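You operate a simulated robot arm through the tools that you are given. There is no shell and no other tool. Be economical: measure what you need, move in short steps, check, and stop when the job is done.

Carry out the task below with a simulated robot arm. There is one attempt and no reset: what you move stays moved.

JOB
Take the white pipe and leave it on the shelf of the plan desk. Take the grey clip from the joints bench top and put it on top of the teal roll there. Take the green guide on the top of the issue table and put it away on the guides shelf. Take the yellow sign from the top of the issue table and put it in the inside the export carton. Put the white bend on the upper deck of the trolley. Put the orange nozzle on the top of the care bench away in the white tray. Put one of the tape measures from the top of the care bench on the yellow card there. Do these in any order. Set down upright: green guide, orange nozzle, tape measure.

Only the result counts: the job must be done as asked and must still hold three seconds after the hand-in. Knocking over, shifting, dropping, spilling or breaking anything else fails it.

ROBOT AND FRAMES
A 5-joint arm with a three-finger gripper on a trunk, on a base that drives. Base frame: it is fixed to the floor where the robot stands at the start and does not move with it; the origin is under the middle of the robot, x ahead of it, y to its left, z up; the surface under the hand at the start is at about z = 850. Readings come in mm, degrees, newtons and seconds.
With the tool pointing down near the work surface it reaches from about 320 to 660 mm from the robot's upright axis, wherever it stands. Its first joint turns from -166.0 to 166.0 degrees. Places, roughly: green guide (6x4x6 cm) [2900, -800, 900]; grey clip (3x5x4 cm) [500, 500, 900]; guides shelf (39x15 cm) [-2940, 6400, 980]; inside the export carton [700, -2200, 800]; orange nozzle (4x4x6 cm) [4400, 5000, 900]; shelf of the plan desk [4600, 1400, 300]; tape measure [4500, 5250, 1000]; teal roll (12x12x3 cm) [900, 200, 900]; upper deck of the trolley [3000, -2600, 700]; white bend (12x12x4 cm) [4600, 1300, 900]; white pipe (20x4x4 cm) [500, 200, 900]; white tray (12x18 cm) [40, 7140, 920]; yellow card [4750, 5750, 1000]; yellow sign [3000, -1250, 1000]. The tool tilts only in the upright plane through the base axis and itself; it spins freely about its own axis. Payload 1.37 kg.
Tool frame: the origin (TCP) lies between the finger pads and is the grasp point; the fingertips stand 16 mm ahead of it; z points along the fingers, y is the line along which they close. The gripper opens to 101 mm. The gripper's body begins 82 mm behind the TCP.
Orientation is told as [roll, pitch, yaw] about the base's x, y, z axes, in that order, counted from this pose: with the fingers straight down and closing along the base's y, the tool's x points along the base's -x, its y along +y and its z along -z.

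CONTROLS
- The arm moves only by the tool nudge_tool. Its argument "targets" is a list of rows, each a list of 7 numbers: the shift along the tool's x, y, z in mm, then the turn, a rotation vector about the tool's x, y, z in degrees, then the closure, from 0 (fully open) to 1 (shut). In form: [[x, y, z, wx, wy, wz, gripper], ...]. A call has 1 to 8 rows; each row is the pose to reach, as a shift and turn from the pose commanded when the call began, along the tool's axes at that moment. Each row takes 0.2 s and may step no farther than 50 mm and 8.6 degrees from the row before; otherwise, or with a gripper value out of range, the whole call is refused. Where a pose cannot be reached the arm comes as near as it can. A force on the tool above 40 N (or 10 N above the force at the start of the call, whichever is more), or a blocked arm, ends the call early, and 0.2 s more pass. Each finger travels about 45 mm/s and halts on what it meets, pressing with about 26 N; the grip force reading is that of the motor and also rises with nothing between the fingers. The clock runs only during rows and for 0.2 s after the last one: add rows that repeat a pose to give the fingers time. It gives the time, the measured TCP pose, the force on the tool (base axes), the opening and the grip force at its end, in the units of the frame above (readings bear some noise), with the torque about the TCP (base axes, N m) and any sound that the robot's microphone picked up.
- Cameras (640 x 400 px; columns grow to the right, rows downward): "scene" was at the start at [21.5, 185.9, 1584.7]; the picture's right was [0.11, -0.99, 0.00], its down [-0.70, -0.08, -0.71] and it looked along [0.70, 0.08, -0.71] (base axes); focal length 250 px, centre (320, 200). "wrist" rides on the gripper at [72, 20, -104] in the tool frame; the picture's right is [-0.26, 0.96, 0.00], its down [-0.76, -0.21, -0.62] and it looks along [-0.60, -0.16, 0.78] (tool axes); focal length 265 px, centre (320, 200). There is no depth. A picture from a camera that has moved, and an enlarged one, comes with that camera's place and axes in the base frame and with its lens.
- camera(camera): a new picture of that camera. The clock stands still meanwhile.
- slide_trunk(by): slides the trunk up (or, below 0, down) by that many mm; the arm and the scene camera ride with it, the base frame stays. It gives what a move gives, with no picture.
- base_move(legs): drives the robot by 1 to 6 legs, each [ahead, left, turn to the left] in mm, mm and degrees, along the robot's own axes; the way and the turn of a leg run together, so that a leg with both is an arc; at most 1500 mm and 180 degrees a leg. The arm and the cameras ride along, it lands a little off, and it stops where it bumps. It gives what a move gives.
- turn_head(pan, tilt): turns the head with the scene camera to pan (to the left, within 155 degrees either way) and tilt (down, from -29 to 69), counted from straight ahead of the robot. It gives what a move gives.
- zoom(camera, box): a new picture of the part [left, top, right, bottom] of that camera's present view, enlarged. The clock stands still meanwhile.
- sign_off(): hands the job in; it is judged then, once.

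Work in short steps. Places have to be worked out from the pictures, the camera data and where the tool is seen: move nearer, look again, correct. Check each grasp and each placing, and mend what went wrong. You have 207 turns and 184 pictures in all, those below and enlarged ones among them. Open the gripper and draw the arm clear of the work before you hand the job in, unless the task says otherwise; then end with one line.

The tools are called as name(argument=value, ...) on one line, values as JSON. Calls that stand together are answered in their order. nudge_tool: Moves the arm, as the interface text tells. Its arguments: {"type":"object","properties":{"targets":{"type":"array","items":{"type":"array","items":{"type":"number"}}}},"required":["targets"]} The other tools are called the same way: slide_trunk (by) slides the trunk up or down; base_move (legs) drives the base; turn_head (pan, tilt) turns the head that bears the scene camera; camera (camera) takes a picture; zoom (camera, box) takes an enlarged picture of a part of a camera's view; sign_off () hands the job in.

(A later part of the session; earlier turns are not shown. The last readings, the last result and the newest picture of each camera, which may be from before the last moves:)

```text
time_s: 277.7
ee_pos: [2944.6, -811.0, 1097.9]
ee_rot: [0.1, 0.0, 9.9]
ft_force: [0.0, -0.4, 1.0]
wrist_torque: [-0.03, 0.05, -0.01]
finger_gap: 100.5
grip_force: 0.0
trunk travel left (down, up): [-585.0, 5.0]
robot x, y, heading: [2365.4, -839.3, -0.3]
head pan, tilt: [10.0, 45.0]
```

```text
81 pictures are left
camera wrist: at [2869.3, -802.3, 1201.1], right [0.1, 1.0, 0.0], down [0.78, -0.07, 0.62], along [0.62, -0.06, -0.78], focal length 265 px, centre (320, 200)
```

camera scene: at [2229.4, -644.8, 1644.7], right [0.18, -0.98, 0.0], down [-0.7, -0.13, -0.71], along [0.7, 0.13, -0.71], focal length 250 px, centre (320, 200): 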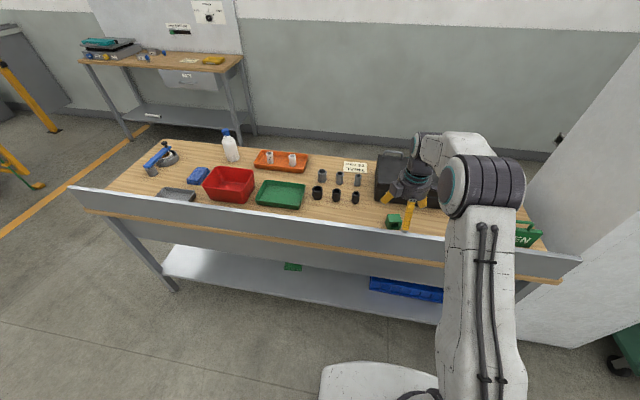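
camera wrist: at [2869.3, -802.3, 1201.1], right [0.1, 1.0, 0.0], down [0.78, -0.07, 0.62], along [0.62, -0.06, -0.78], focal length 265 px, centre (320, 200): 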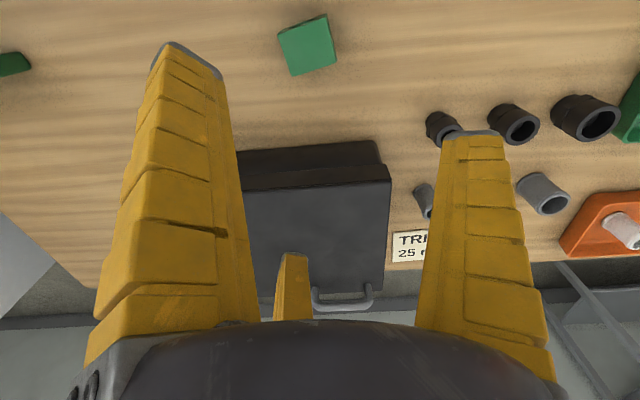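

Guide top centre ≈(2912,−818), yaw ~12°. Move over it and descend to z≈945, look again.

nudge_tool(targets=[[17, -1, 20, 0, 0, -2, 0], [33, -1, 50, 0, 0, -2, 0], [33, -1, 95, 0, 0, -2, 0], [33, -1, 140, 0, 0, -2, 0], [33, -1, 153, 0, 0, -2, 0]])

camera(camera="wrist")

zoom(camera="scene", box=[360, 185, 456, 255])

```text
time_s: 278.9
ee_pos: [2910.6, -815.6, 944.5]
ee_rot: [-0.1, -0.1, 11.8]
ft_force: [0.3, 0.1, 0.8]
wrist_torque: [-0.03, -0.01, 0.0]
finger_gap: 100.5
grip_force: 0.0
trunk travel left (down, up): [-585.0, 5.0]
robot x, y, heading: [2365.1, -832.8, -0.2]
head pan, tilt: [10.0, 45.0]
```

```text
80 pictures are left
camera wrist: at [2835.7, -811.7, 1048.5], right [0.06, 1.0, 0.0], down [0.78, -0.05, 0.62], along [0.62, -0.04, -0.78], focal length 265 px, centre (320, 200)
```

wrist: 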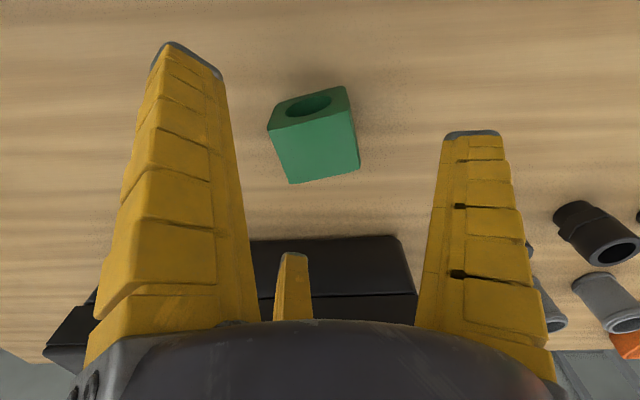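

```text
5.71 times, centred on (408, 220) of scene
camera zoom: at [2389.5, -644.8, 1644.7], right [0.17, -0.99, 0.0], down [-0.7, -0.12, -0.71], along [0.7, 0.12, -0.71], focal length 1427 px, centre (-183, 86)
```

zoom: 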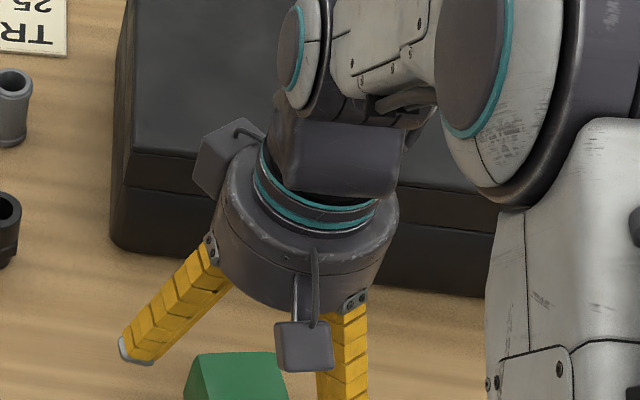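

Perfectly centred. Descend to z≈874 and close.

nudge_tool(targets=[[0, 0, 40, 0, 0, 0, 0], [0, 0, 60, 0, 0, 0, 0], [0, 0, 70, 0, 0, 0, 0], [0, 0, 70, 0, 0, 0, 0.4], [0, 0, 70, 0, 0, 0, 0.7], [0, 0, 70, 0, 0, 0, 1], [0, 0, 70, 0, 0, 0, 1], [0, 0, 70, 0, 0, 0, 1]])

camera(camera="wrist")

```text
time_s: 280.7
ee_pos: [2910.3, -816.7, 873.9]
ee_rot: [0.0, 0.0, 11.9]
ft_force: [-0.3, 0.3, -0.7]
wrist_torque: [0.0, -0.02, 0.01]
finger_gap: 31.0
grip_force: 19.3
trunk travel left (down, up): [-585.0, 5.0]
robot x, y, heading: [2369.6, -835.0, -0.1]
head pan, tilt: [10.0, 45.0]
```

```text
78 pictures are left
camera wrist: at [2835.7, -811.5, 978.3], right [0.06, 1.0, 0.0], down [0.78, -0.05, 0.62], along [0.62, -0.04, -0.78], focal length 265 px, centre (320, 200)
```

wrist: 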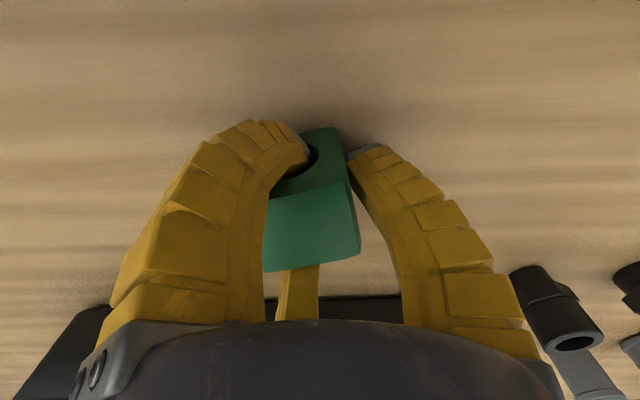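

Twin jaws seem to enter the through-hole. Let it finish closing and inspect.

nudge_tool(targets=[[0, 0, 0, 0, 0, 0, 1], [0, 0, 0, 0, 0, 0, 1], [0, 0, 0, 0, 0, 0, 1], [0, 0, 0, 0, 0, 0, 1]])

zoom(camera="wrist", box=[230, 100, 422, 290])

```text
time_s: 281.7
ee_pos: [2911.3, -817.5, 874.3]
ee_rot: [0.1, 0.0, 12.0]
ft_force: [-1.5, -0.8, -0.3]
wrist_torque: [0.01, -0.02, -0.02]
finger_gap: 26.3
grip_force: 26.4
trunk travel left (down, up): [-585.0, 5.0]
robot x, y, heading: [2366.6, -836.6, -0.3]
head pan, tilt: [10.0, 45.0]
```

```text
2.11 times, centred on (326, 195) of wrist
camera zoom: at [2835.7, -811.4, 978.5], right [0.06, 1.0, 0.0], down [0.78, -0.05, 0.62], along [0.62, -0.04, -0.78], focal length 559 px, centre (307, 210)
```

zoom: 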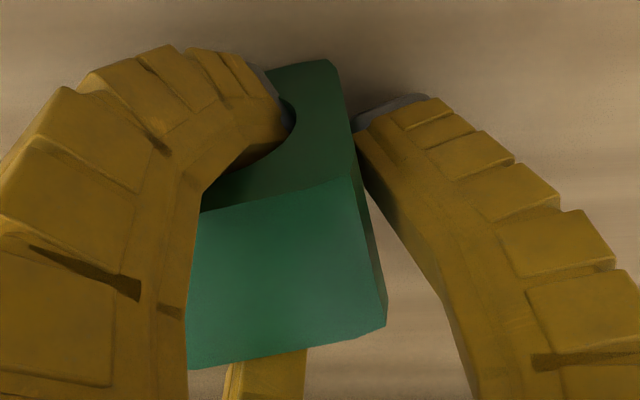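

The jaws pinch the wall beside the hole – firm enough. Lift and check it hangs level.

nudge_tool(targets=[[0, 0, -15, 0, 0, 0, 1], [0, 0, -60, 0, 0, 0, 1], [0, 0, -105, 0, 0, 0, 1], [0, 0, -150, 0, 0, 0, 1], [0, 0, -195, 0, 0, 0, 1]])

camera(camera="wrist")

zoom(camera="scene", box=[340, 130, 468, 220])

```text
time_s: 282.9
ee_pos: [2908.6, -818.0, 1070.3]
ee_rot: [0.0, 0.1, 11.9]
ft_force: [0.0, -1.1, -1.7]
wrist_torque: [-0.01, 0.0, 0.02]
finger_gap: 25.8
grip_force: 26.2
trunk travel left (down, up): [-585.0, 5.0]
robot x, y, heading: [2367.8, -836.6, -0.3]
head pan, tilt: [10.0, 45.0]
```

```text
76 pictures are left
camera wrist: at [2834.4, -812.4, 1174.4], right [0.06, 1.0, 0.0], down [0.78, -0.05, 0.62], along [0.62, -0.04, -0.78], focal length 265 px, centre (320, 200)
```

wrist: 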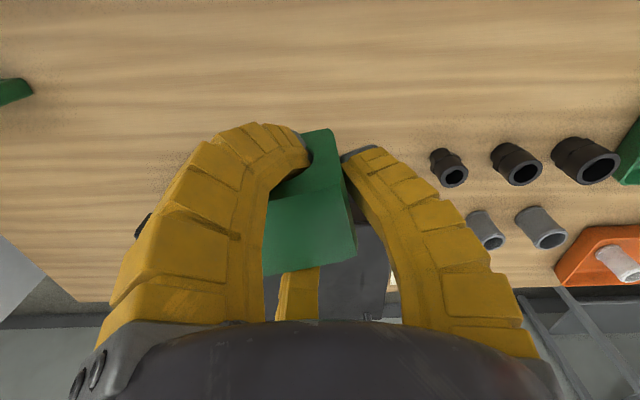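

```text
4.44 times, centred on (404, 175) of scene
camera zoom: at [2388.8, -644.8, 1644.6], right [0.17, -0.99, 0.0], down [-0.7, -0.12, -0.71], along [0.7, 0.12, -0.71], focal length 1110 px, centre (-53, 311)
```

zoom: 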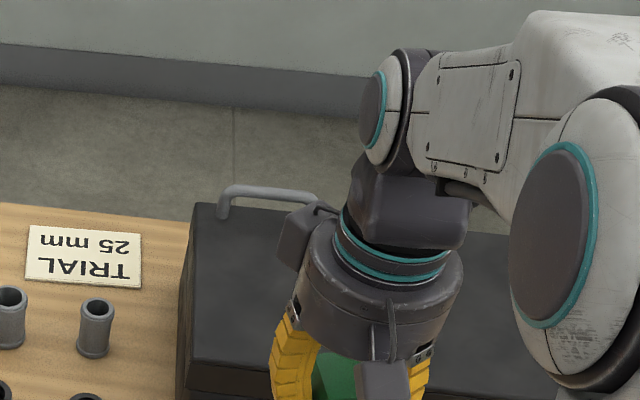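

Guide held. Now the long drive: back out, up the aisle, over to the gate passage, turning to face +y.

base_move(legs=[[-520, 0, 0.3], [0, 1500, 0], [0, 500, 0], [1500, 0, 0], [0, 0, 90], [0, -600, 0]])

turn_head(pan=-5, tilt=25)

camera(camera="scene")

```text
time_s: 309.3
ee_pos: [3919.5, 1717.8, 1069.0]
ee_rot: [0.1, 0.0, 101.3]
ft_force: [0.1, -0.1, -1.2]
wrist_torque: [0.0, -0.03, -0.01]
finger_gap: 20.1
grip_force: 25.4
trunk travel left (down, up): [-585.0, 5.0]
robot x, y, heading: [3934.8, 1171.8, 89.4]
head pan, tilt: [10.0, 45.0]
```

```text
time_s: 310.1
ee_pos: [3919.8, 1718.8, 1067.4]
ee_rot: [0.0, 0.0, 101.3]
ft_force: [0.9, 0.8, -1.8]
wrist_torque: [0.0, 0.01, 0.0]
finger_gap: 20.0
grip_force: 26.3
trunk travel left (down, up): [-585.0, 5.0]
robot x, y, heading: [3930.3, 1178.0, 89.4]
head pan, tilt: [-5.0, 25.0]
```

```text
74 pictures are left
camera scene: at [3766.4, 1211.0, 1675.2], right [1.0, -0.1, 0.0], down [-0.04, -0.42, -0.91], along [0.09, 0.9, -0.42], focal length 250 px, centre (320, 200)
```

scene: 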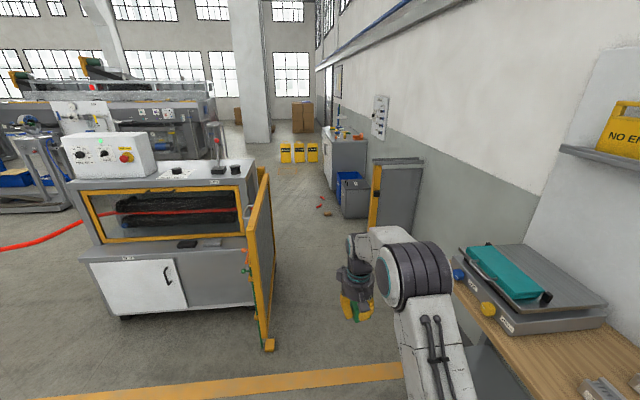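

The gap shrank to 20 mm; check the guide with the wrist camera.

camera(camera="wrist")

```text
73 pictures are left
camera wrist: at [3913.9, 1644.3, 1173.6], right [-1.0, 0.07, 0.0], down [0.05, 0.78, 0.62], along [0.04, 0.62, -0.78], focal length 265 px, centre (320, 200)
```

wrist: 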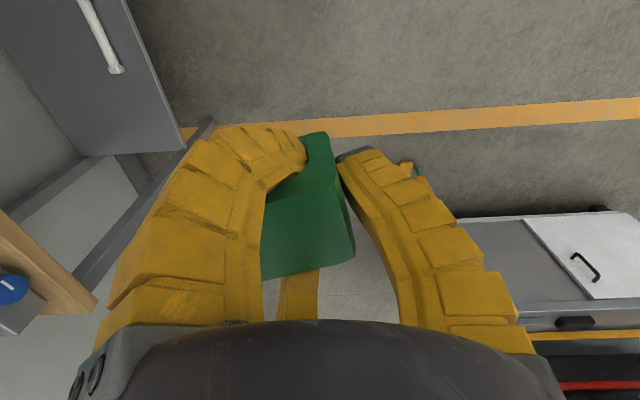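

Guide still secure. Drive ahead ~1800 through the passage, then look.

base_move(legs=[[1500, 0, 0.6], [300, 0, 0]])

turn_head(pan=15, tilt=30)

camera(camera="scene")

turn_head(pan=70, tilt=25)

camera(camera="scene")

```text
time_s: 319.2
ee_pos: [3936.5, 3511.0, 1069.8]
ee_rot: [-0.1, 0.0, 101.5]
ft_force: [0.0, 0.2, -0.7]
wrist_torque: [-0.06, 0.01, -0.02]
finger_gap: 19.6
grip_force: 25.8
trunk travel left (down, up): [-585.0, 5.0]
robot x, y, heading: [3950.3, 2968.1, 89.4]
head pan, tilt: [-5.0, 25.0]
```

```text
time_s: 320.0
ee_pos: [3936.5, 3509.7, 1069.2]
ee_rot: [0.0, 0.1, 101.6]
ft_force: [-0.1, -1.0, -0.1]
wrist_torque: [-0.02, 0.02, -0.01]
finger_gap: 19.6
grip_force: 26.3
trunk travel left (down, up): [-585.0, 5.0]
robot x, y, heading: [3951.6, 2965.8, 89.5]
head pan, tilt: [15.0, 30.0]
```

```text
72 pictures are left
camera scene: at [3752.8, 2998.4, 1667.3], right [0.97, 0.25, 0.0], down [0.12, -0.48, -0.87], along [-0.22, 0.84, -0.5], focal length 250 px, centre (320, 200)
```

scene: 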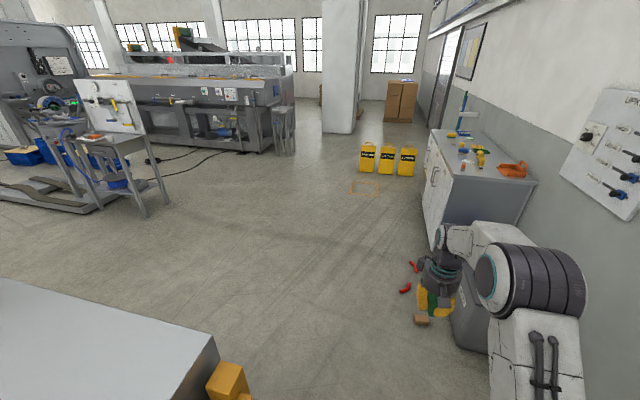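

```text
time_s: 321.2
ee_pos: [3935.6, 3510.2, 1070.1]
ee_rot: [0.0, 0.0, 101.4]
ft_force: [0.2, -0.8, -0.9]
wrist_torque: [0.0, 0.02, -0.02]
finger_gap: 19.5
grip_force: 25.8
trunk travel left (down, up): [-585.0, 5.0]
robot x, y, heading: [3951.6, 2967.9, 89.4]
head pan, tilt: [70.0, 25.0]
```

```text
71 pictures are left
camera scene: at [3689.0, 2943.2, 1675.3], right [0.35, 0.94, 0.0], down [0.4, -0.15, -0.91], along [-0.85, 0.32, -0.42], focal length 250 px, centre (320, 200)
```

scene: 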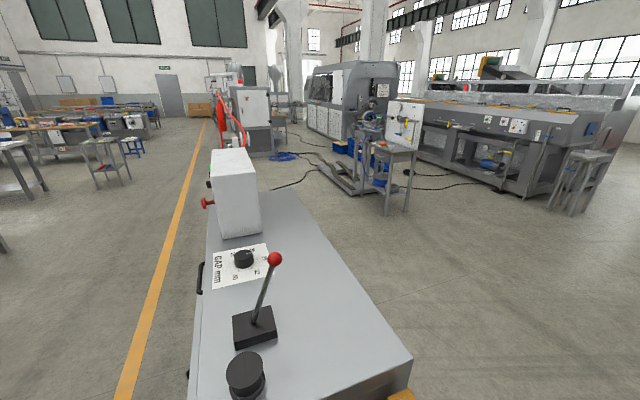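

Open area ahead; debris lies near x≈4100–4180, y 4290–4850, so I bear left early. Drive to about (2600,5000) and survey.

base_move(legs=[[780, 0, 0.6], [0, 1400, 0], [1200, 0, 0]])

turn_head(pan=75, tilt=22)

camera(camera="scene")

turn_head(pan=30, tilt=22)

camera(camera="scene")

```text
time_s: 337.7
ee_pos: [2566.0, 5515.0, 1070.4]
ee_rot: [0.1, 0.0, 101.1]
ft_force: [-0.3, 0.3, -0.9]
wrist_torque: [0.03, -0.02, 0.0]
finger_gap: 19.1
grip_force: 25.8
trunk travel left (down, up): [-585.0, 5.0]
robot x, y, heading: [2577.2, 4972.2, 89.3]
head pan, tilt: [70.0, 25.0]
```

```text
time_s: 338.4
ee_pos: [2566.3, 5516.1, 1069.4]
ee_rot: [0.0, 0.0, 101.1]
ft_force: [-1.0, 0.3, -1.1]
wrist_torque: [0.02, 0.01, 0.01]
finger_gap: 19.5
grip_force: 25.9
trunk travel left (down, up): [-585.0, 5.0]
robot x, y, heading: [2577.5, 4976.0, 89.1]
head pan, tilt: [75.0, 22.0]
```

```text
70 pictures are left
camera scene: at [2312.1, 4942.5, 1680.1], right [0.28, 0.96, 0.0], down [0.36, -0.1, -0.93], along [-0.89, 0.25, -0.37], focal length 250 px, centre (320, 200)
```

scene: 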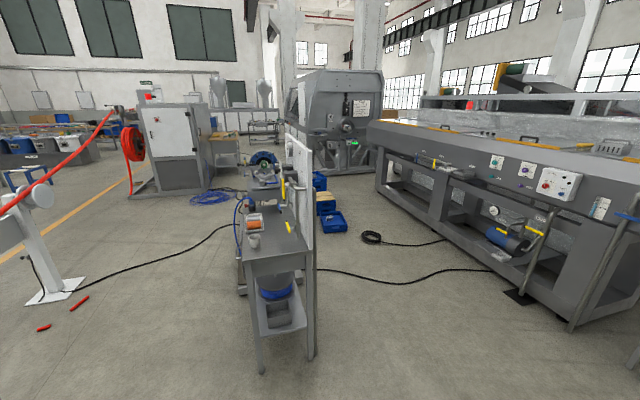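

```text
time_s: 339.5
ee_pos: [2567.2, 5514.2, 1068.9]
ee_rot: [0.0, 0.0, 101.1]
ft_force: [0.5, -0.6, -1.7]
wrist_torque: [0.0, -0.02, 0.01]
finger_gap: 19.2
grip_force: 26.2
trunk travel left (down, up): [-585.0, 5.0]
robot x, y, heading: [2574.5, 4975.9, 89.1]
head pan, tilt: [30.0, 22.0]
```

```text
69 pictures are left
camera scene: at [2356.2, 4998.0, 1680.1], right [0.87, 0.49, 0.0], down [0.18, -0.33, -0.93], along [-0.45, 0.81, -0.37], focal length 250 px, centre (320, 200)
```

scene: 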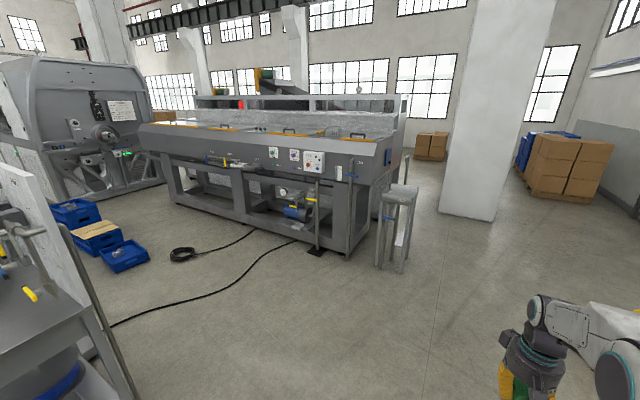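

The shelf lies at the end of the north aisle between lathe and conveyor. I turn to face −x, sidestep to y≈6790 and go ahead part way, then look.

base_move(legs=[[0, 0, 90.9], [0, -1500, 0], [0, -310, 0], [1000, 0, 0]])

turn_head(pan=15, tilt=22)

camera(camera="scene")

```text
time_s: 357.4
ee_pos: [1028.8, 6772.3, 1068.9]
ee_rot: [0.0, -0.1, -167.8]
ft_force: [0.3, 0.5, -0.5]
wrist_torque: [-0.01, -0.02, -0.01]
finger_gap: 19.0
grip_force: 26.6
trunk travel left (down, up): [-585.0, 5.0]
robot x, y, heading: [1572.3, 6791.6, -179.7]
head pan, tilt: [30.0, 22.0]
```

```text
time_s: 358.1
ee_pos: [1029.3, 6771.9, 1069.4]
ee_rot: [0.0, 0.0, -167.8]
ft_force: [-0.2, 0.3, -1.4]
wrist_torque: [-0.04, -0.01, -0.03]
finger_gap: 18.9
grip_force: 26.3
trunk travel left (down, up): [-585.0, 5.0]
robot x, y, heading: [1572.1, 6791.0, -179.8]
head pan, tilt: [15.0, 22.0]
```

```text
68 pictures are left
camera scene: at [1543.4, 6594.0, 1680.1], right [-0.26, 0.96, 0.0], down [0.36, 0.1, -0.93], along [-0.89, -0.24, -0.37], focal length 250 px, centre (320, 200)
```

scene: 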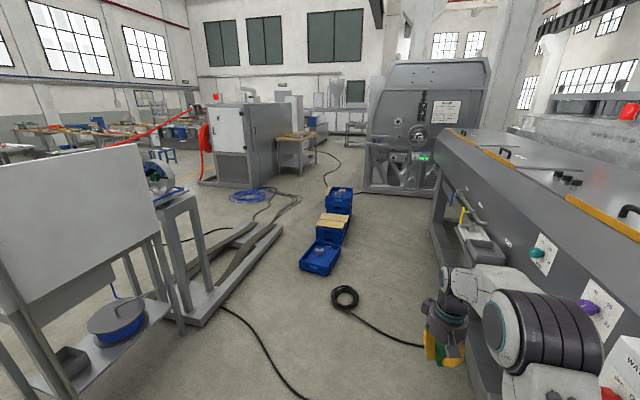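

The guides shelf should appear near (377,143) on the tall machine. Zoom there.

zoom(camera="scene", box=[350, 90, 478, 200])

```text
3.64 times, centred on (414, 145) of scene
camera zoom: at [1543.4, 6594.0, 1680.1], right [-0.26, 0.96, 0.0], down [0.36, 0.1, -0.93], along [-0.89, -0.24, -0.37], focal length 908 px, centre (-22, 400)
```

zoom: 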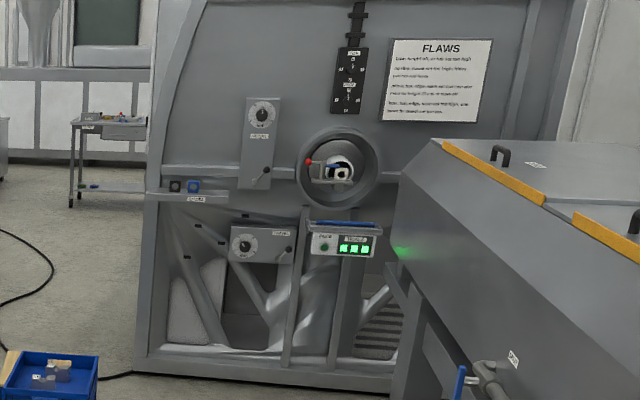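

The ledge with two small items is the guides shelf; right half looks free. Drive ahead 3000 along y≈6790.

base_move(legs=[[1500, 0, 0], [1500, 0, 0]])

camera(camera="scene")

```text
time_s: 372.5
ee_pos: [-1959.1, 6737.3, 1069.2]
ee_rot: [0.1, 0.0, -166.9]
ft_force: [0.2, 0.7, -0.8]
wrist_torque: [-0.03, -0.04, -0.03]
finger_gap: 19.0
grip_force: 25.8
trunk travel left (down, up): [-585.0, 5.0]
robot x, y, heading: [-1414.2, 6767.8, -179.1]
head pan, tilt: [15.0, 22.0]
```

```text
66 pictures are left
camera scene: at [-1442.9, 6568.5, 1680.1], right [-0.28, 0.96, 0.0], down [0.36, 0.1, -0.93], along [-0.89, -0.26, -0.37], focal length 250 px, centre (320, 200)
```

scene: 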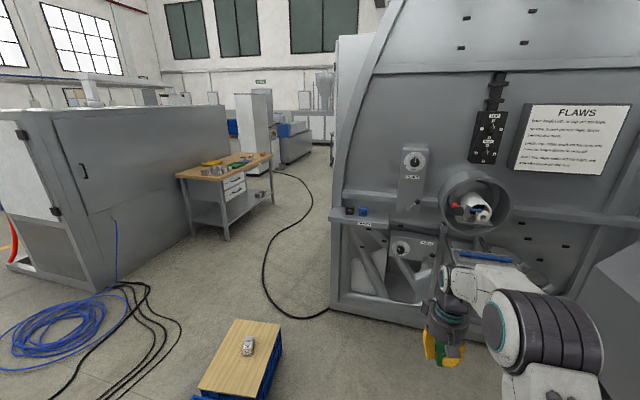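

No bumps. Zoom on the guides shelf.

zoom(camera="scene", box=[325, 185, 421, 245])

```text
6.67 times, centred on (373, 215) of scene
camera zoom: at [-1442.9, 6568.5, 1680.1], right [-0.28, 0.96, 0.0], down [0.36, 0.1, -0.93], along [-0.89, -0.26, -0.37], focal length 1664 px, centre (-33, 100)
```

zoom: 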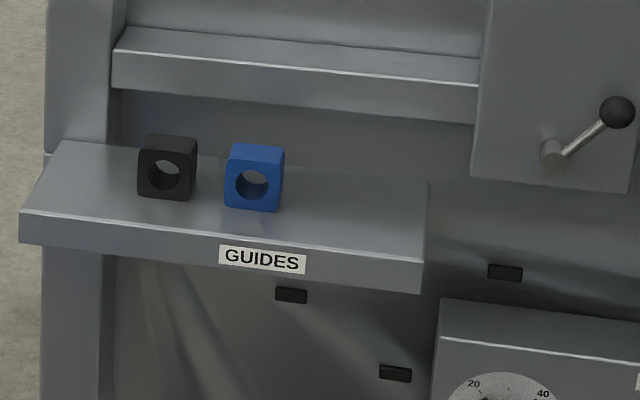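

Free space right of the blue guide (y 6455–6588, x −3040…−2866). I square the tool to yaw 180 and drive to put the TCP near (−2800,6520), then check.

nudge_tool(targets=[[0, 0, -5, 0, 0, 7, 1], [0, 0, -10, 0, 0, 13, 1]])

base_move(legs=[[500, 0, -0.9], [0, 226, 0], [340, 0, 0]])

camera(camera="wrist")

turn_head(pan=35, tilt=40)

camera(camera="scene")

```text
time_s: 373.1
ee_pos: [-1960.1, 6736.8, 1079.2]
ee_rot: [0.0, -0.1, -180.0]
ft_force: [-0.3, -0.3, -1.3]
wrist_torque: [0.02, 0.01, 0.0]
finger_gap: 19.1
grip_force: 26.4
trunk travel left (down, up): [-585.0, 5.0]
robot x, y, heading: [-1415.9, 6766.2, -179.0]
head pan, tilt: [15.0, 22.0]
```

```text
time_s: 379.2
ee_pos: [-2799.0, 6508.5, 1079.3]
ee_rot: [0.0, 0.0, 179.5]
ft_force: [0.4, -0.2, 0.0]
wrist_torque: [-0.04, -0.06, -0.01]
finger_gap: 19.0
grip_force: 26.5
trunk travel left (down, up): [-585.0, 5.0]
robot x, y, heading: [-2254.7, 6531.5, -179.7]
head pan, tilt: [15.0, 22.0]
```

```text
64 pictures are left
camera wrist: at [-2728.0, 6488.6, 1183.5], right [-0.27, -0.96, 0.0], down [-0.75, 0.21, 0.62], along [-0.6, 0.17, -0.78], focal length 265 px, centre (320, 200)
```

wrist: 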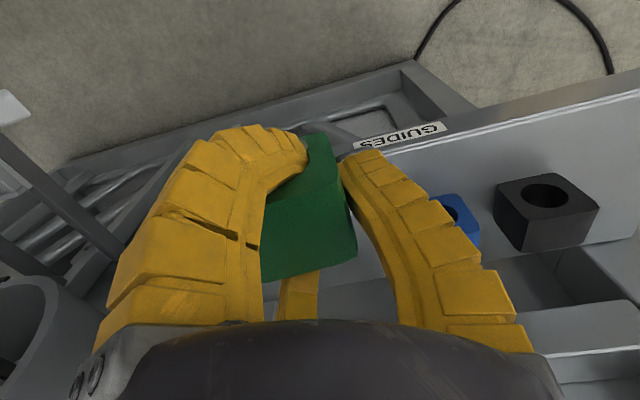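

```text
time_s: 380.1
ee_pos: [-2798.7, 6508.7, 1079.0]
ee_rot: [0.0, 0.0, 179.5]
ft_force: [0.5, 1.1, -1.4]
wrist_torque: [-0.01, 0.01, -0.01]
finger_gap: 18.9
grip_force: 26.1
trunk travel left (down, up): [-585.0, 5.0]
robot x, y, heading: [-2258.4, 6531.6, -179.5]
head pan, tilt: [35.0, 40.0]
```

```text
63 pictures are left
camera scene: at [-2264.2, 6309.2, 1652.0], right [-0.58, 0.82, 0.0], down [0.52, 0.37, -0.77], along [-0.62, -0.44, -0.64], focal length 250 px, centre (320, 200)
```

scene: 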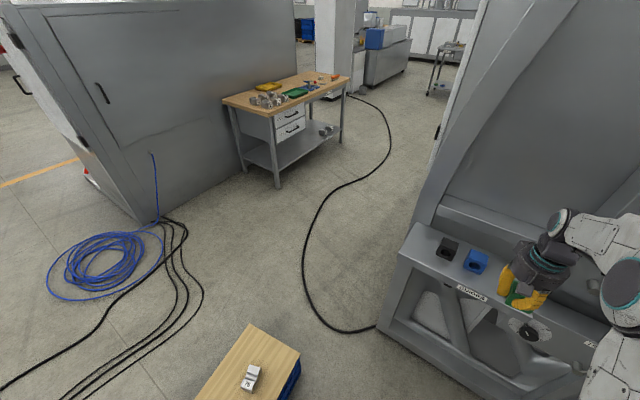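

Zoom on the gripper and shelf end.

zoom(camera="scene", box=[420, 210, 600, 350])

```text
2.86 times, centred on (510, 280) of scene
camera zoom: at [-2264.2, 6309.2, 1652.0], right [-0.58, 0.82, 0.0], down [0.52, 0.37, -0.77], along [-0.62, -0.44, -0.64], focal length 713 px, centre (-223, -29)
```

zoom: 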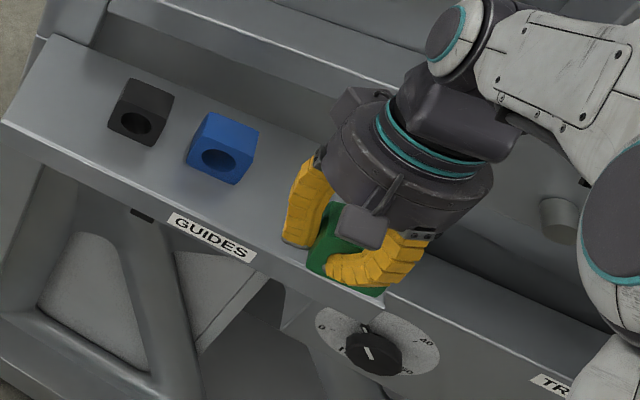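

Shelf's front-right corner ≈(−2850,6600); target TCP ≈(−2915,6522). Advance 116 mm, 13 mm right.

base_move(legs=[[116, -13, 0]])

camera(camera="wrist")

zoom(camera="scene", box=[420, 210, 600, 350])

```text
time_s: 381.3
ee_pos: [-2915.6, 6520.6, 1079.0]
ee_rot: [0.0, 0.1, 179.5]
ft_force: [-0.5, 0.0, -0.6]
wrist_torque: [-0.03, -0.05, 0.02]
finger_gap: 18.7
grip_force: 26.0
trunk travel left (down, up): [-585.0, 5.0]
robot x, y, heading: [-2374.4, 6542.3, -179.7]
head pan, tilt: [35.0, 40.0]
```

```text
61 pictures are left
camera wrist: at [-2844.5, 6500.9, 1183.2], right [-0.27, -0.96, 0.0], down [-0.75, 0.21, 0.62], along [-0.6, 0.17, -0.78], focal length 265 px, centre (320, 200)
```

wrist: 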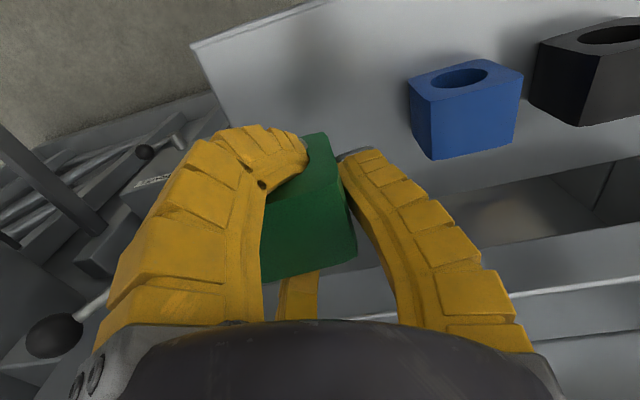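

```text
2.86 times, centred on (510, 280) of scene
camera zoom: at [-2381.9, 6321.4, 1651.9], right [-0.58, 0.81, 0.0], down [0.52, 0.37, -0.77], along [-0.62, -0.44, -0.64], focal length 713 px, centre (-223, -29)
```

zoom: 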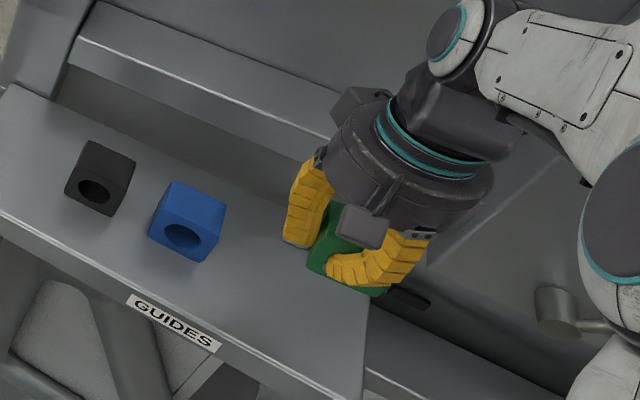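

Position is good; descend toward the shelf.

nudge_tool(targets=[[0, 0, 30, 0, 0, 0, 1], [0, 0, 55, 0, 0, 0, 1], [0, 0, 65, 0, 0, 0, 1], [0, 0, 69, 0, 0, 0, 1], [0, 0, 73, 0, 0, 0, 1]])

camera(camera="wrist")

```text
time_s: 382.5
ee_pos: [-2915.6, 6520.9, 1006.6]
ee_rot: [0.0, 0.0, 179.5]
ft_force: [0.9, 0.0, -1.1]
wrist_torque: [0.01, -0.01, 0.0]
finger_gap: 18.9
grip_force: 26.1
trunk travel left (down, up): [-585.0, 5.0]
robot x, y, heading: [-2373.6, 6544.9, -179.6]
head pan, tilt: [35.0, 40.0]
```

```text
59 pictures are left
camera wrist: at [-2843.6, 6501.0, 1110.6], right [-0.27, -0.96, 0.0], down [-0.75, 0.21, 0.62], along [-0.6, 0.17, -0.78], focal length 265 px, centre (320, 200)
```

wrist: 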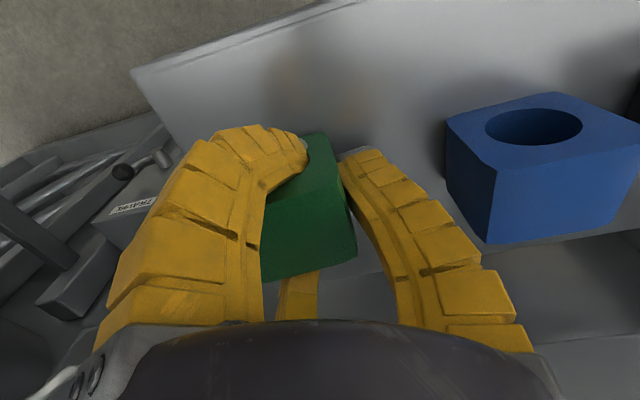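

nudge_tool(targets=[[0, 0, 3, 0, 0, 0, 1], [0, 0, 6, 0, 0, 0, 1], [0, 0, 9, 0, 0, 0, 1], [0, 0, 12, 0, 0, 0, 1]])

```text
time_s: 383.5
ee_pos: [-2915.0, 6520.4, 999.2]
ee_rot: [0.0, -0.7, 179.5]
ft_force: [-2.8, 0.8, 39.7]
wrist_torque: [-0.3, -0.68, 0.02]
finger_gap: 19.7
grip_force: 26.0
trunk travel left (down, up): [-585.0, 5.0]
robot x, y, heading: [-2370.5, 6543.6, -179.7]
head pan, tilt: [35.0, 40.0]
```

Contact. Ease up 5 mm and open to ~70 mm so the jaws leave the hole, without touching the blue guide.

nudge_tool(targets=[[0, 0, -5, 0, 0, 0, 1], [0, 0, -5, 0, 0, 0, 0.8], [0, 0, -5, 0, 0, 0, 0.6], [0, 0, -5, 0, 0, 0, 0.45], [0, 0, -5, 0, 0, 0, 0.33], [0, 0, -5, 0, 0, 0, 0.33], [0, 0, -5, 0, 0, 0, 0.33]])

camera(camera="wrist")

```text
time_s: 385.1
ee_pos: [-2913.9, 6521.6, 997.7]
ee_rot: [0.0, 0.2, 179.4]
ft_force: [-0.1, -0.2, 0.8]
wrist_torque: [0.02, -0.01, -0.03]
finger_gap: 70.8
grip_force: 2.4
trunk travel left (down, up): [-585.0, 5.0]
robot x, y, heading: [-2371.9, 6545.3, -179.4]
head pan, tilt: [35.0, 40.0]
```

```text
58 pictures are left
camera wrist: at [-2842.6, 6501.3, 1102.9], right [-0.27, -0.96, 0.0], down [-0.76, 0.21, 0.62], along [-0.59, 0.17, -0.79], focal length 265 px, centre (320, 200)
```

wrist: 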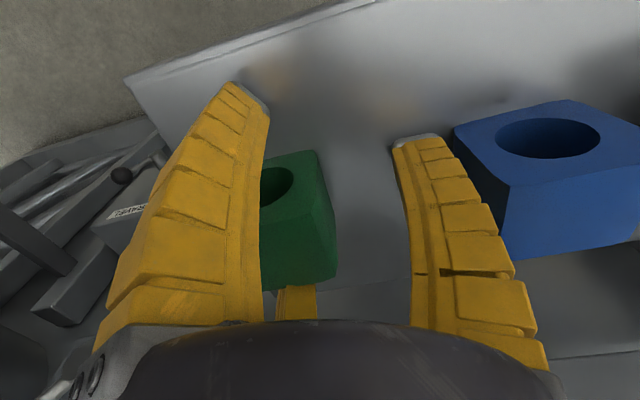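

Jaws are clear of the guide. Rise straight up.

nudge_tool(targets=[[0, 0, -15, 0, 0, 0, 0.33], [0, 0, -45, 0, 0, 0, 0.33], [0, 0, -90, 0, 0, 0, 0.33]])

camera(camera="wrist")

```text
time_s: 385.9
ee_pos: [-2913.6, 6521.1, 1089.8]
ee_rot: [0.0, 0.0, 179.5]
ft_force: [0.5, -0.1, -0.2]
wrist_torque: [0.0, 0.04, -0.02]
finger_gap: 70.5
grip_force: 2.1
trunk travel left (down, up): [-585.0, 5.0]
robot x, y, heading: [-2375.6, 6549.3, -179.4]
head pan, tilt: [35.0, 40.0]
```

```text
57 pictures are left
camera wrist: at [-2843.0, 6500.6, 1194.7], right [-0.27, -0.96, 0.0], down [-0.75, 0.21, 0.62], along [-0.6, 0.17, -0.78], focal length 265 px, centre (320, 200)
```

wrist: 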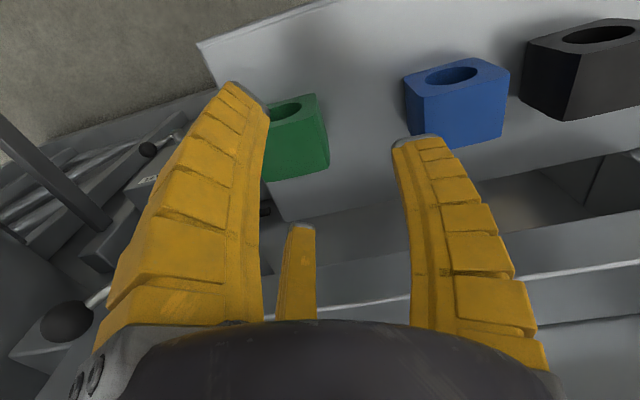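

Guide stands upright on the shelf. Back out the same way and head to the care bench.

base_move(legs=[[-450, 0, -0.5], [0, -240, 0], [-1500, 0, 0], [-1500, 0, 0], [-1500, 0, 0], [-350, 0, 0]])

base_move(legs=[[0, 0, -180], [0, -1300, 0], [400, 0, 0]])

turn_head(pan=-5, tilt=28)

camera(camera="scene")

```text
time_s: 412.9
ee_pos: [2381.1, 6728.3, 1090.9]
ee_rot: [0.0, 0.1, 179.0]
ft_force: [0.7, 0.0, -1.0]
wrist_torque: [0.01, 0.01, 0.0]
finger_gap: 70.7
grip_force: 1.9
trunk travel left (down, up): [-585.0, 5.0]
robot x, y, heading: [2925.9, 6749.3, 179.8]
head pan, tilt: [35.0, 40.0]
```

```text
time_s: 429.0
ee_pos: [3810.2, 5430.5, 1088.6]
ee_rot: [0.0, 0.0, -3.2]
ft_force: [0.4, -0.6, 0.2]
wrist_torque: [0.0, 0.03, 0.0]
finger_gap: 70.7
grip_force: 2.3
trunk travel left (down, up): [-585.0, 5.0]
robot x, y, heading: [3269.0, 5433.3, -2.8]
head pan, tilt: [35.0, 40.0]
```

```text
time_s: 430.0
ee_pos: [3810.5, 5432.7, 1090.7]
ee_rot: [0.0, 0.0, -3.2]
ft_force: [0.4, -0.4, 0.1]
wrist_torque: [-0.03, 0.03, 0.0]
finger_gap: 70.6
grip_force: 2.3
trunk travel left (down, up): [-585.0, 5.0]
robot x, y, heading: [3263.6, 5437.3, -2.3]
head pan, tilt: [-5.0, 28.0]
```

```text
56 pictures are left
camera scene: at [3305.4, 5600.7, 1670.4], right [-0.13, -0.99, 0.0], down [-0.47, 0.06, -0.88], along [0.88, -0.11, -0.47], focal length 250 px, centre (320, 200)
```

scene: 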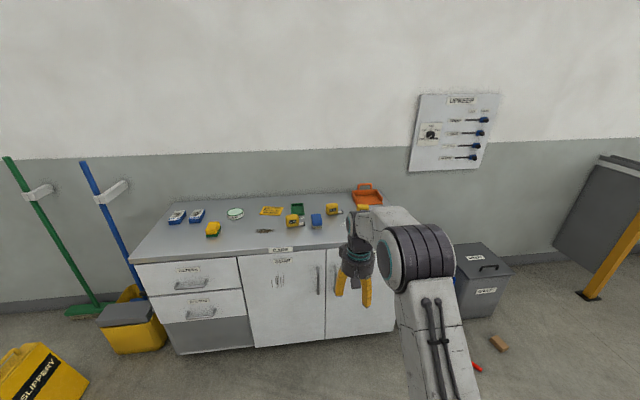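

zoom(camera="scene", box=[160, 175, 400, 260])

zoom(camera="scene", box=[240, 190, 352, 245])

```text
2.67 times, centred on (280, 218) of scene
camera zoom: at [3305.4, 5600.7, 1670.4], right [-0.13, -0.99, 0.0], down [-0.47, 0.06, -0.88], along [0.88, -0.11, -0.47], focal length 666 px, centre (427, 153)
```

zoom: 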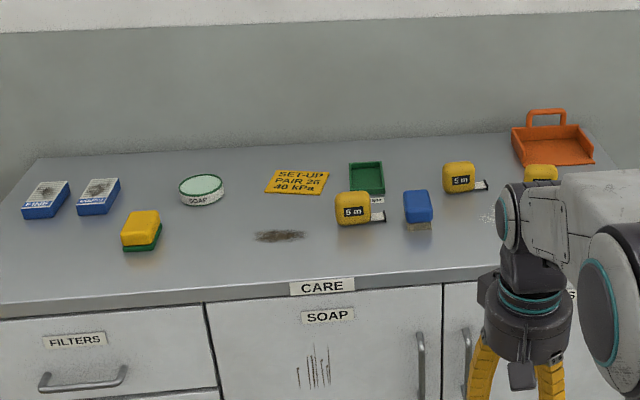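

```text
5.71 times, centred on (296, 218) of scene
camera zoom: at [3305.4, 5600.7, 1670.4], right [-0.13, -0.99, 0.0], down [-0.47, 0.06, -0.88], along [0.88, -0.11, -0.47], focal length 1427 px, centre (457, 100)
```

zoom: 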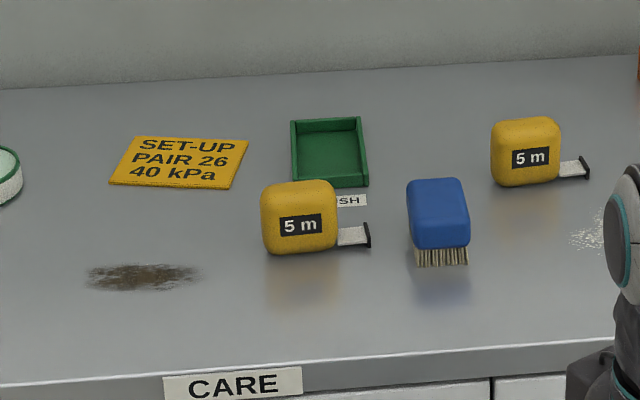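

Three tape measures stand upright; the nearest-left one (≈(4480,5608)) is close to the yellow card (≈(4680,5730)). Move closer and re-measure.

base_move(legs=[[0, 0, 2.3], [0, 190, 0], [530, 0, 0]])

turn_head(pan=-5, tilt=40)

camera(camera="scene")

camera(camera="wrist")

```text
time_s: 434.6
ee_pos: [4334.5, 5644.4, 1089.2]
ee_rot: [0.0, 0.0, -0.9]
ft_force: [0.2, -0.2, 0.1]
wrist_torque: [-0.02, 0.05, 0.0]
finger_gap: 70.9
grip_force: 1.9
trunk travel left (down, up): [-585.0, 5.0]
robot x, y, heading: [3794.7, 5625.4, -0.2]
head pan, tilt: [-5.0, 28.0]
```

```text
time_s: 435.4
ee_pos: [4333.3, 5644.2, 1089.8]
ee_rot: [0.0, 0.1, -0.9]
ft_force: [0.1, 0.1, -0.3]
wrist_torque: [-0.02, 0.0, -0.01]
finger_gap: 70.7
grip_force: 1.9
trunk travel left (down, up): [-585.0, 5.0]
robot x, y, heading: [3792.6, 5623.9, 0.1]
head pan, tilt: [-5.0, 40.0]
```

```text
53 pictures are left
camera scene: at [3816.8, 5793.2, 1652.0], right [-0.09, -1.0, 0.0], down [-0.64, 0.05, -0.77], along [0.76, -0.07, -0.64], focal length 250 px, centre (320, 200)
```

scene: 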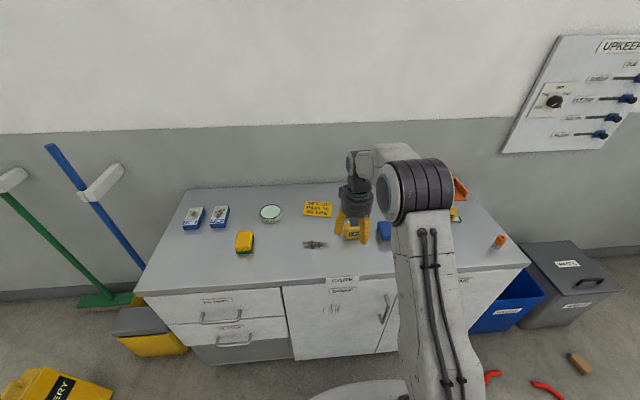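

```text
52 pictures are left
camera wrist: at [4261.9, 5666.1, 1194.0], right [0.28, 0.96, 0.0], down [0.75, -0.22, 0.62], along [0.6, -0.17, -0.78], focal length 265 px, centre (320, 200)
```

wrist: 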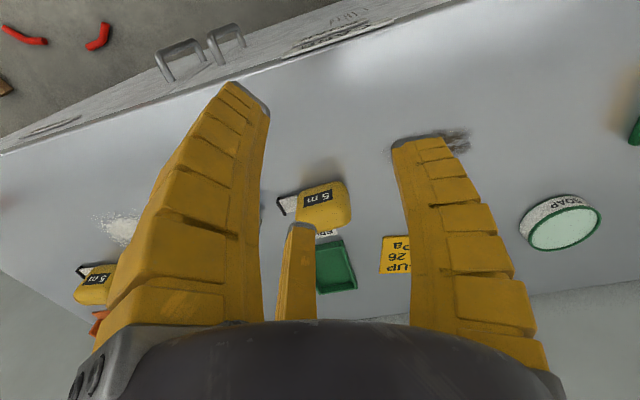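

Bench top ≈z 945, front edge ≈x 4245. Spin tool to yaw 90 (closing across the tape's thickness), move base to about (3920,5690).

nudge_tool(targets=[[0, 0, 0, 0, 0, -8.5, 0], [0, 0, 0, 0, 0, -17, 0], [0, 0, 0, 0, 0, -25.5, 0], [0, 0, 0, 0, 0, -34, 0], [0, 0, 0, 0, 0, -42.5, 0], [0, 0, 0, 0, 0, -51, 0], [0, 0, 0, 0, 0, -59.5, 0], [0, 0, 0, 0, 0, -68, 0]])

nudge_tool(targets=[[0, 0, -10, 0, 0, -8, 0], [0, 0, -20, 0, 0, -16, 0], [0, 0, -30, 0, 0, -23, 0]])

base_move(legs=[[110, -60, 0]])

camera(camera="wrist")

```text
time_s: 437.2
ee_pos: [4334.0, 5644.6, 1088.8]
ee_rot: [-0.1, 0.1, 67.3]
ft_force: [0.5, 1.2, -0.2]
wrist_torque: [-0.01, 0.0, 0.02]
finger_gap: 100.8
grip_force: 0.1
trunk travel left (down, up): [-585.0, 5.0]
robot x, y, heading: [3785.6, 5624.1, -0.2]
head pan, tilt: [-5.0, 40.0]
```

```text
time_s: 438.0
ee_pos: [4333.4, 5644.0, 1120.4]
ee_rot: [-0.1, -0.1, 90.3]
ft_force: [0.6, 1.1, -0.4]
wrist_torque: [0.0, -0.01, 0.01]
finger_gap: 100.5
grip_force: 0.1
trunk travel left (down, up): [-585.0, 5.0]
robot x, y, heading: [3789.9, 5626.2, -0.0]
head pan, tilt: [-5.0, 40.0]
```

```text
time_s: 439.2
ee_pos: [4446.1, 5585.8, 1119.6]
ee_rot: [0.1, 0.1, 90.2]
ft_force: [1.0, -0.7, 0.1]
wrist_torque: [0.03, 0.07, 0.02]
finger_gap: 100.7
grip_force: 0.1
trunk travel left (down, up): [-585.0, 5.0]
robot x, y, heading: [3898.3, 5562.9, 0.4]
head pan, tilt: [-5.0, 40.0]
```

```text
51 pictures are left
camera wrist: at [4425.3, 5513.2, 1223.7], right [-0.97, 0.26, 0.0], down [0.21, 0.76, 0.62], along [0.16, 0.6, -0.78], focal length 265 px, centre (320, 200)
```

wrist: 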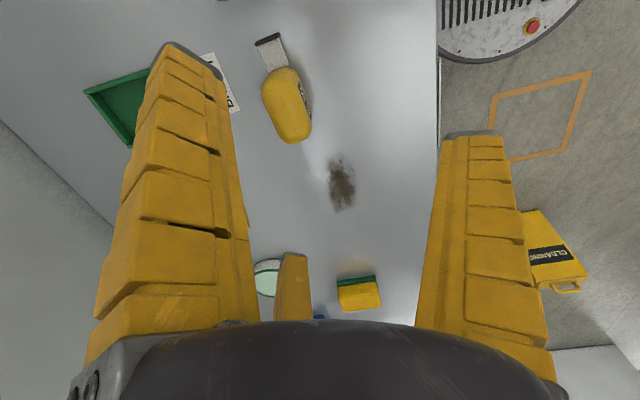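

Consistent views put the bench at z≈880, edge ≈4305, tape at ≈(4487,5600), card centre ≈(4675,5728). Move over the tape, down to z≈1010, and look.

nudge_tool(targets=[[-7, -24, 25, 0, 0, 0, 0], [-14, -49, 60, 0, 0, 0, 0], [-14, -49, 108, 0, 0, 0, 0]])

camera(camera="wrist")

```text
time_s: 440.0
ee_pos: [4494.6, 5599.2, 1012.7]
ee_rot: [0.0, 0.0, 90.1]
ft_force: [0.0, 0.6, -0.6]
wrist_torque: [0.03, 0.03, 0.01]
finger_gap: 100.4
grip_force: 0.0
trunk travel left (down, up): [-585.0, 5.0]
robot x, y, heading: [3903.5, 5567.2, -0.0]
head pan, tilt: [-5.0, 40.0]
```

```text
50 pictures are left
camera wrist: at [4474.6, 5527.9, 1116.9], right [-0.97, 0.26, 0.0], down [0.21, 0.76, 0.62], along [0.16, 0.6, -0.78], focal length 265 px, centre (320, 200)
```

wrist: 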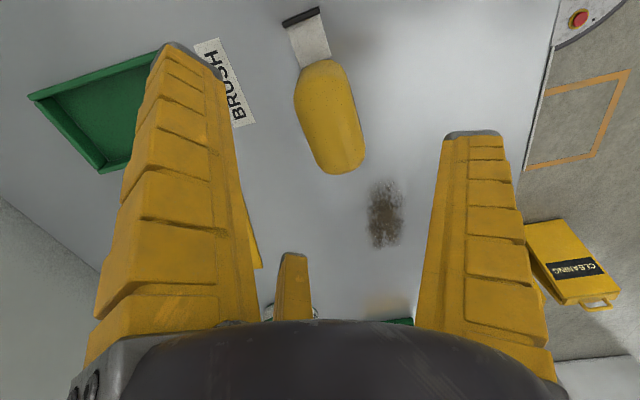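

Tape is aligned with the tool; shift 8 mm in −y, descend to z≈922, close.

nudge_tool(targets=[[8, 0, 30, 0, 0, 0, 0], [8, 0, 65, 0, 0, 0, 0], [8, 0, 90, 0, 0, 0, 0], [8, 0, 90, 0, 0, 0, 0.4], [8, 0, 90, 0, 0, 0, 0.7], [8, 0, 90, 0, 0, 0, 1], [8, 0, 90, 0, 0, 0, 1], [8, 0, 90, 0, 0, 0, 1]])

camera(camera="wrist")

```text
time_s: 441.8
ee_pos: [4494.2, 5590.9, 923.2]
ee_rot: [0.0, 0.0, 90.3]
ft_force: [1.1, 0.0, 2.0]
wrist_torque: [0.18, 0.12, -0.04]
finger_gap: 47.2
grip_force: 26.1
trunk travel left (down, up): [-585.0, 5.0]
robot x, y, heading: [3900.6, 5564.9, -0.0]
head pan, tilt: [-5.0, 40.0]
```

```text
49 pictures are left
camera wrist: at [4473.6, 5519.3, 1028.0], right [-0.97, 0.26, 0.0], down [0.2, 0.76, 0.62], along [0.16, 0.6, -0.78], focal length 265 px, centre (320, 200)
```

wrist: 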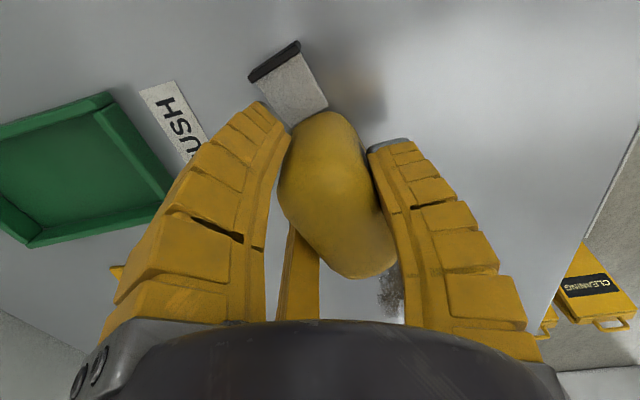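

Tape gripped (47 mm). Lift 90 mm and shift base toward the card.

nudge_tool(targets=[[0, 0, -20, 0, 0, 0, 1], [0, 0, -60, 0, 0, 0, 1], [0, 0, -90, 0, 0, 0, 1]])

base_move(legs=[[0, 130, 0], [70, 0, 0]])

camera(camera="wrist")

turn_head(pan=10, tilt=40)

camera(camera="scene")

```text
time_s: 442.6
ee_pos: [4493.4, 5591.5, 1011.7]
ee_rot: [0.1, 0.0, 90.2]
ft_force: [0.9, -0.7, -2.7]
wrist_torque: [-0.03, -0.02, 0.0]
finger_gap: 46.9
grip_force: 26.2
trunk travel left (down, up): [-585.0, 5.0]
robot x, y, heading: [3900.6, 5566.8, -0.0]
head pan, tilt: [-5.0, 40.0]
```

```text
time_s: 444.5
ee_pos: [4563.5, 5720.4, 1011.3]
ee_rot: [0.1, 0.0, 90.1]
ft_force: [0.5, -0.7, -3.2]
wrist_torque: [-0.04, 0.02, 0.0]
finger_gap: 46.3
grip_force: 25.7
trunk travel left (down, up): [-585.0, 5.0]
robot x, y, heading: [3971.3, 5691.6, -0.0]
head pan, tilt: [-5.0, 40.0]
```

```text
48 pictures are left
camera wrist: at [4544.2, 5648.3, 1115.4], right [-0.96, 0.26, 0.0], down [0.21, 0.76, 0.62], along [0.16, 0.6, -0.78], focal length 265 px, centre (320, 200)
```

wrist: 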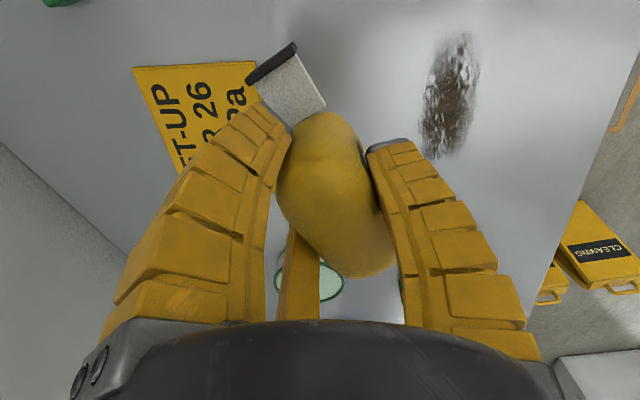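

```text
time_s: 445.3
ee_pos: [4563.3, 5720.4, 1010.5]
ee_rot: [-0.1, -0.2, 90.0]
ft_force: [-0.5, 0.4, -2.2]
wrist_torque: [-0.04, -0.02, 0.01]
finger_gap: 46.5
grip_force: 25.8
trunk travel left (down, up): [-585.0, 5.0]
robot x, y, heading: [3967.2, 5692.0, 0.1]
head pan, tilt: [10.0, 40.0]
```

```text
47 pictures are left
camera scene: at [3996.2, 5884.9, 1651.9], right [0.17, -0.98, 0.0], down [-0.63, -0.11, -0.77], along [0.75, 0.13, -0.64], focal length 250 px, centre (320, 200)
```

scene: 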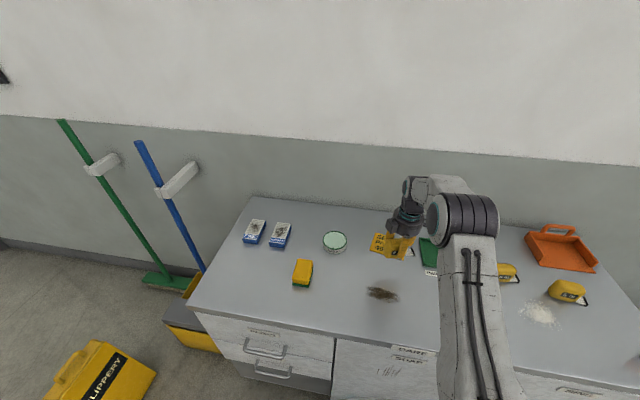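

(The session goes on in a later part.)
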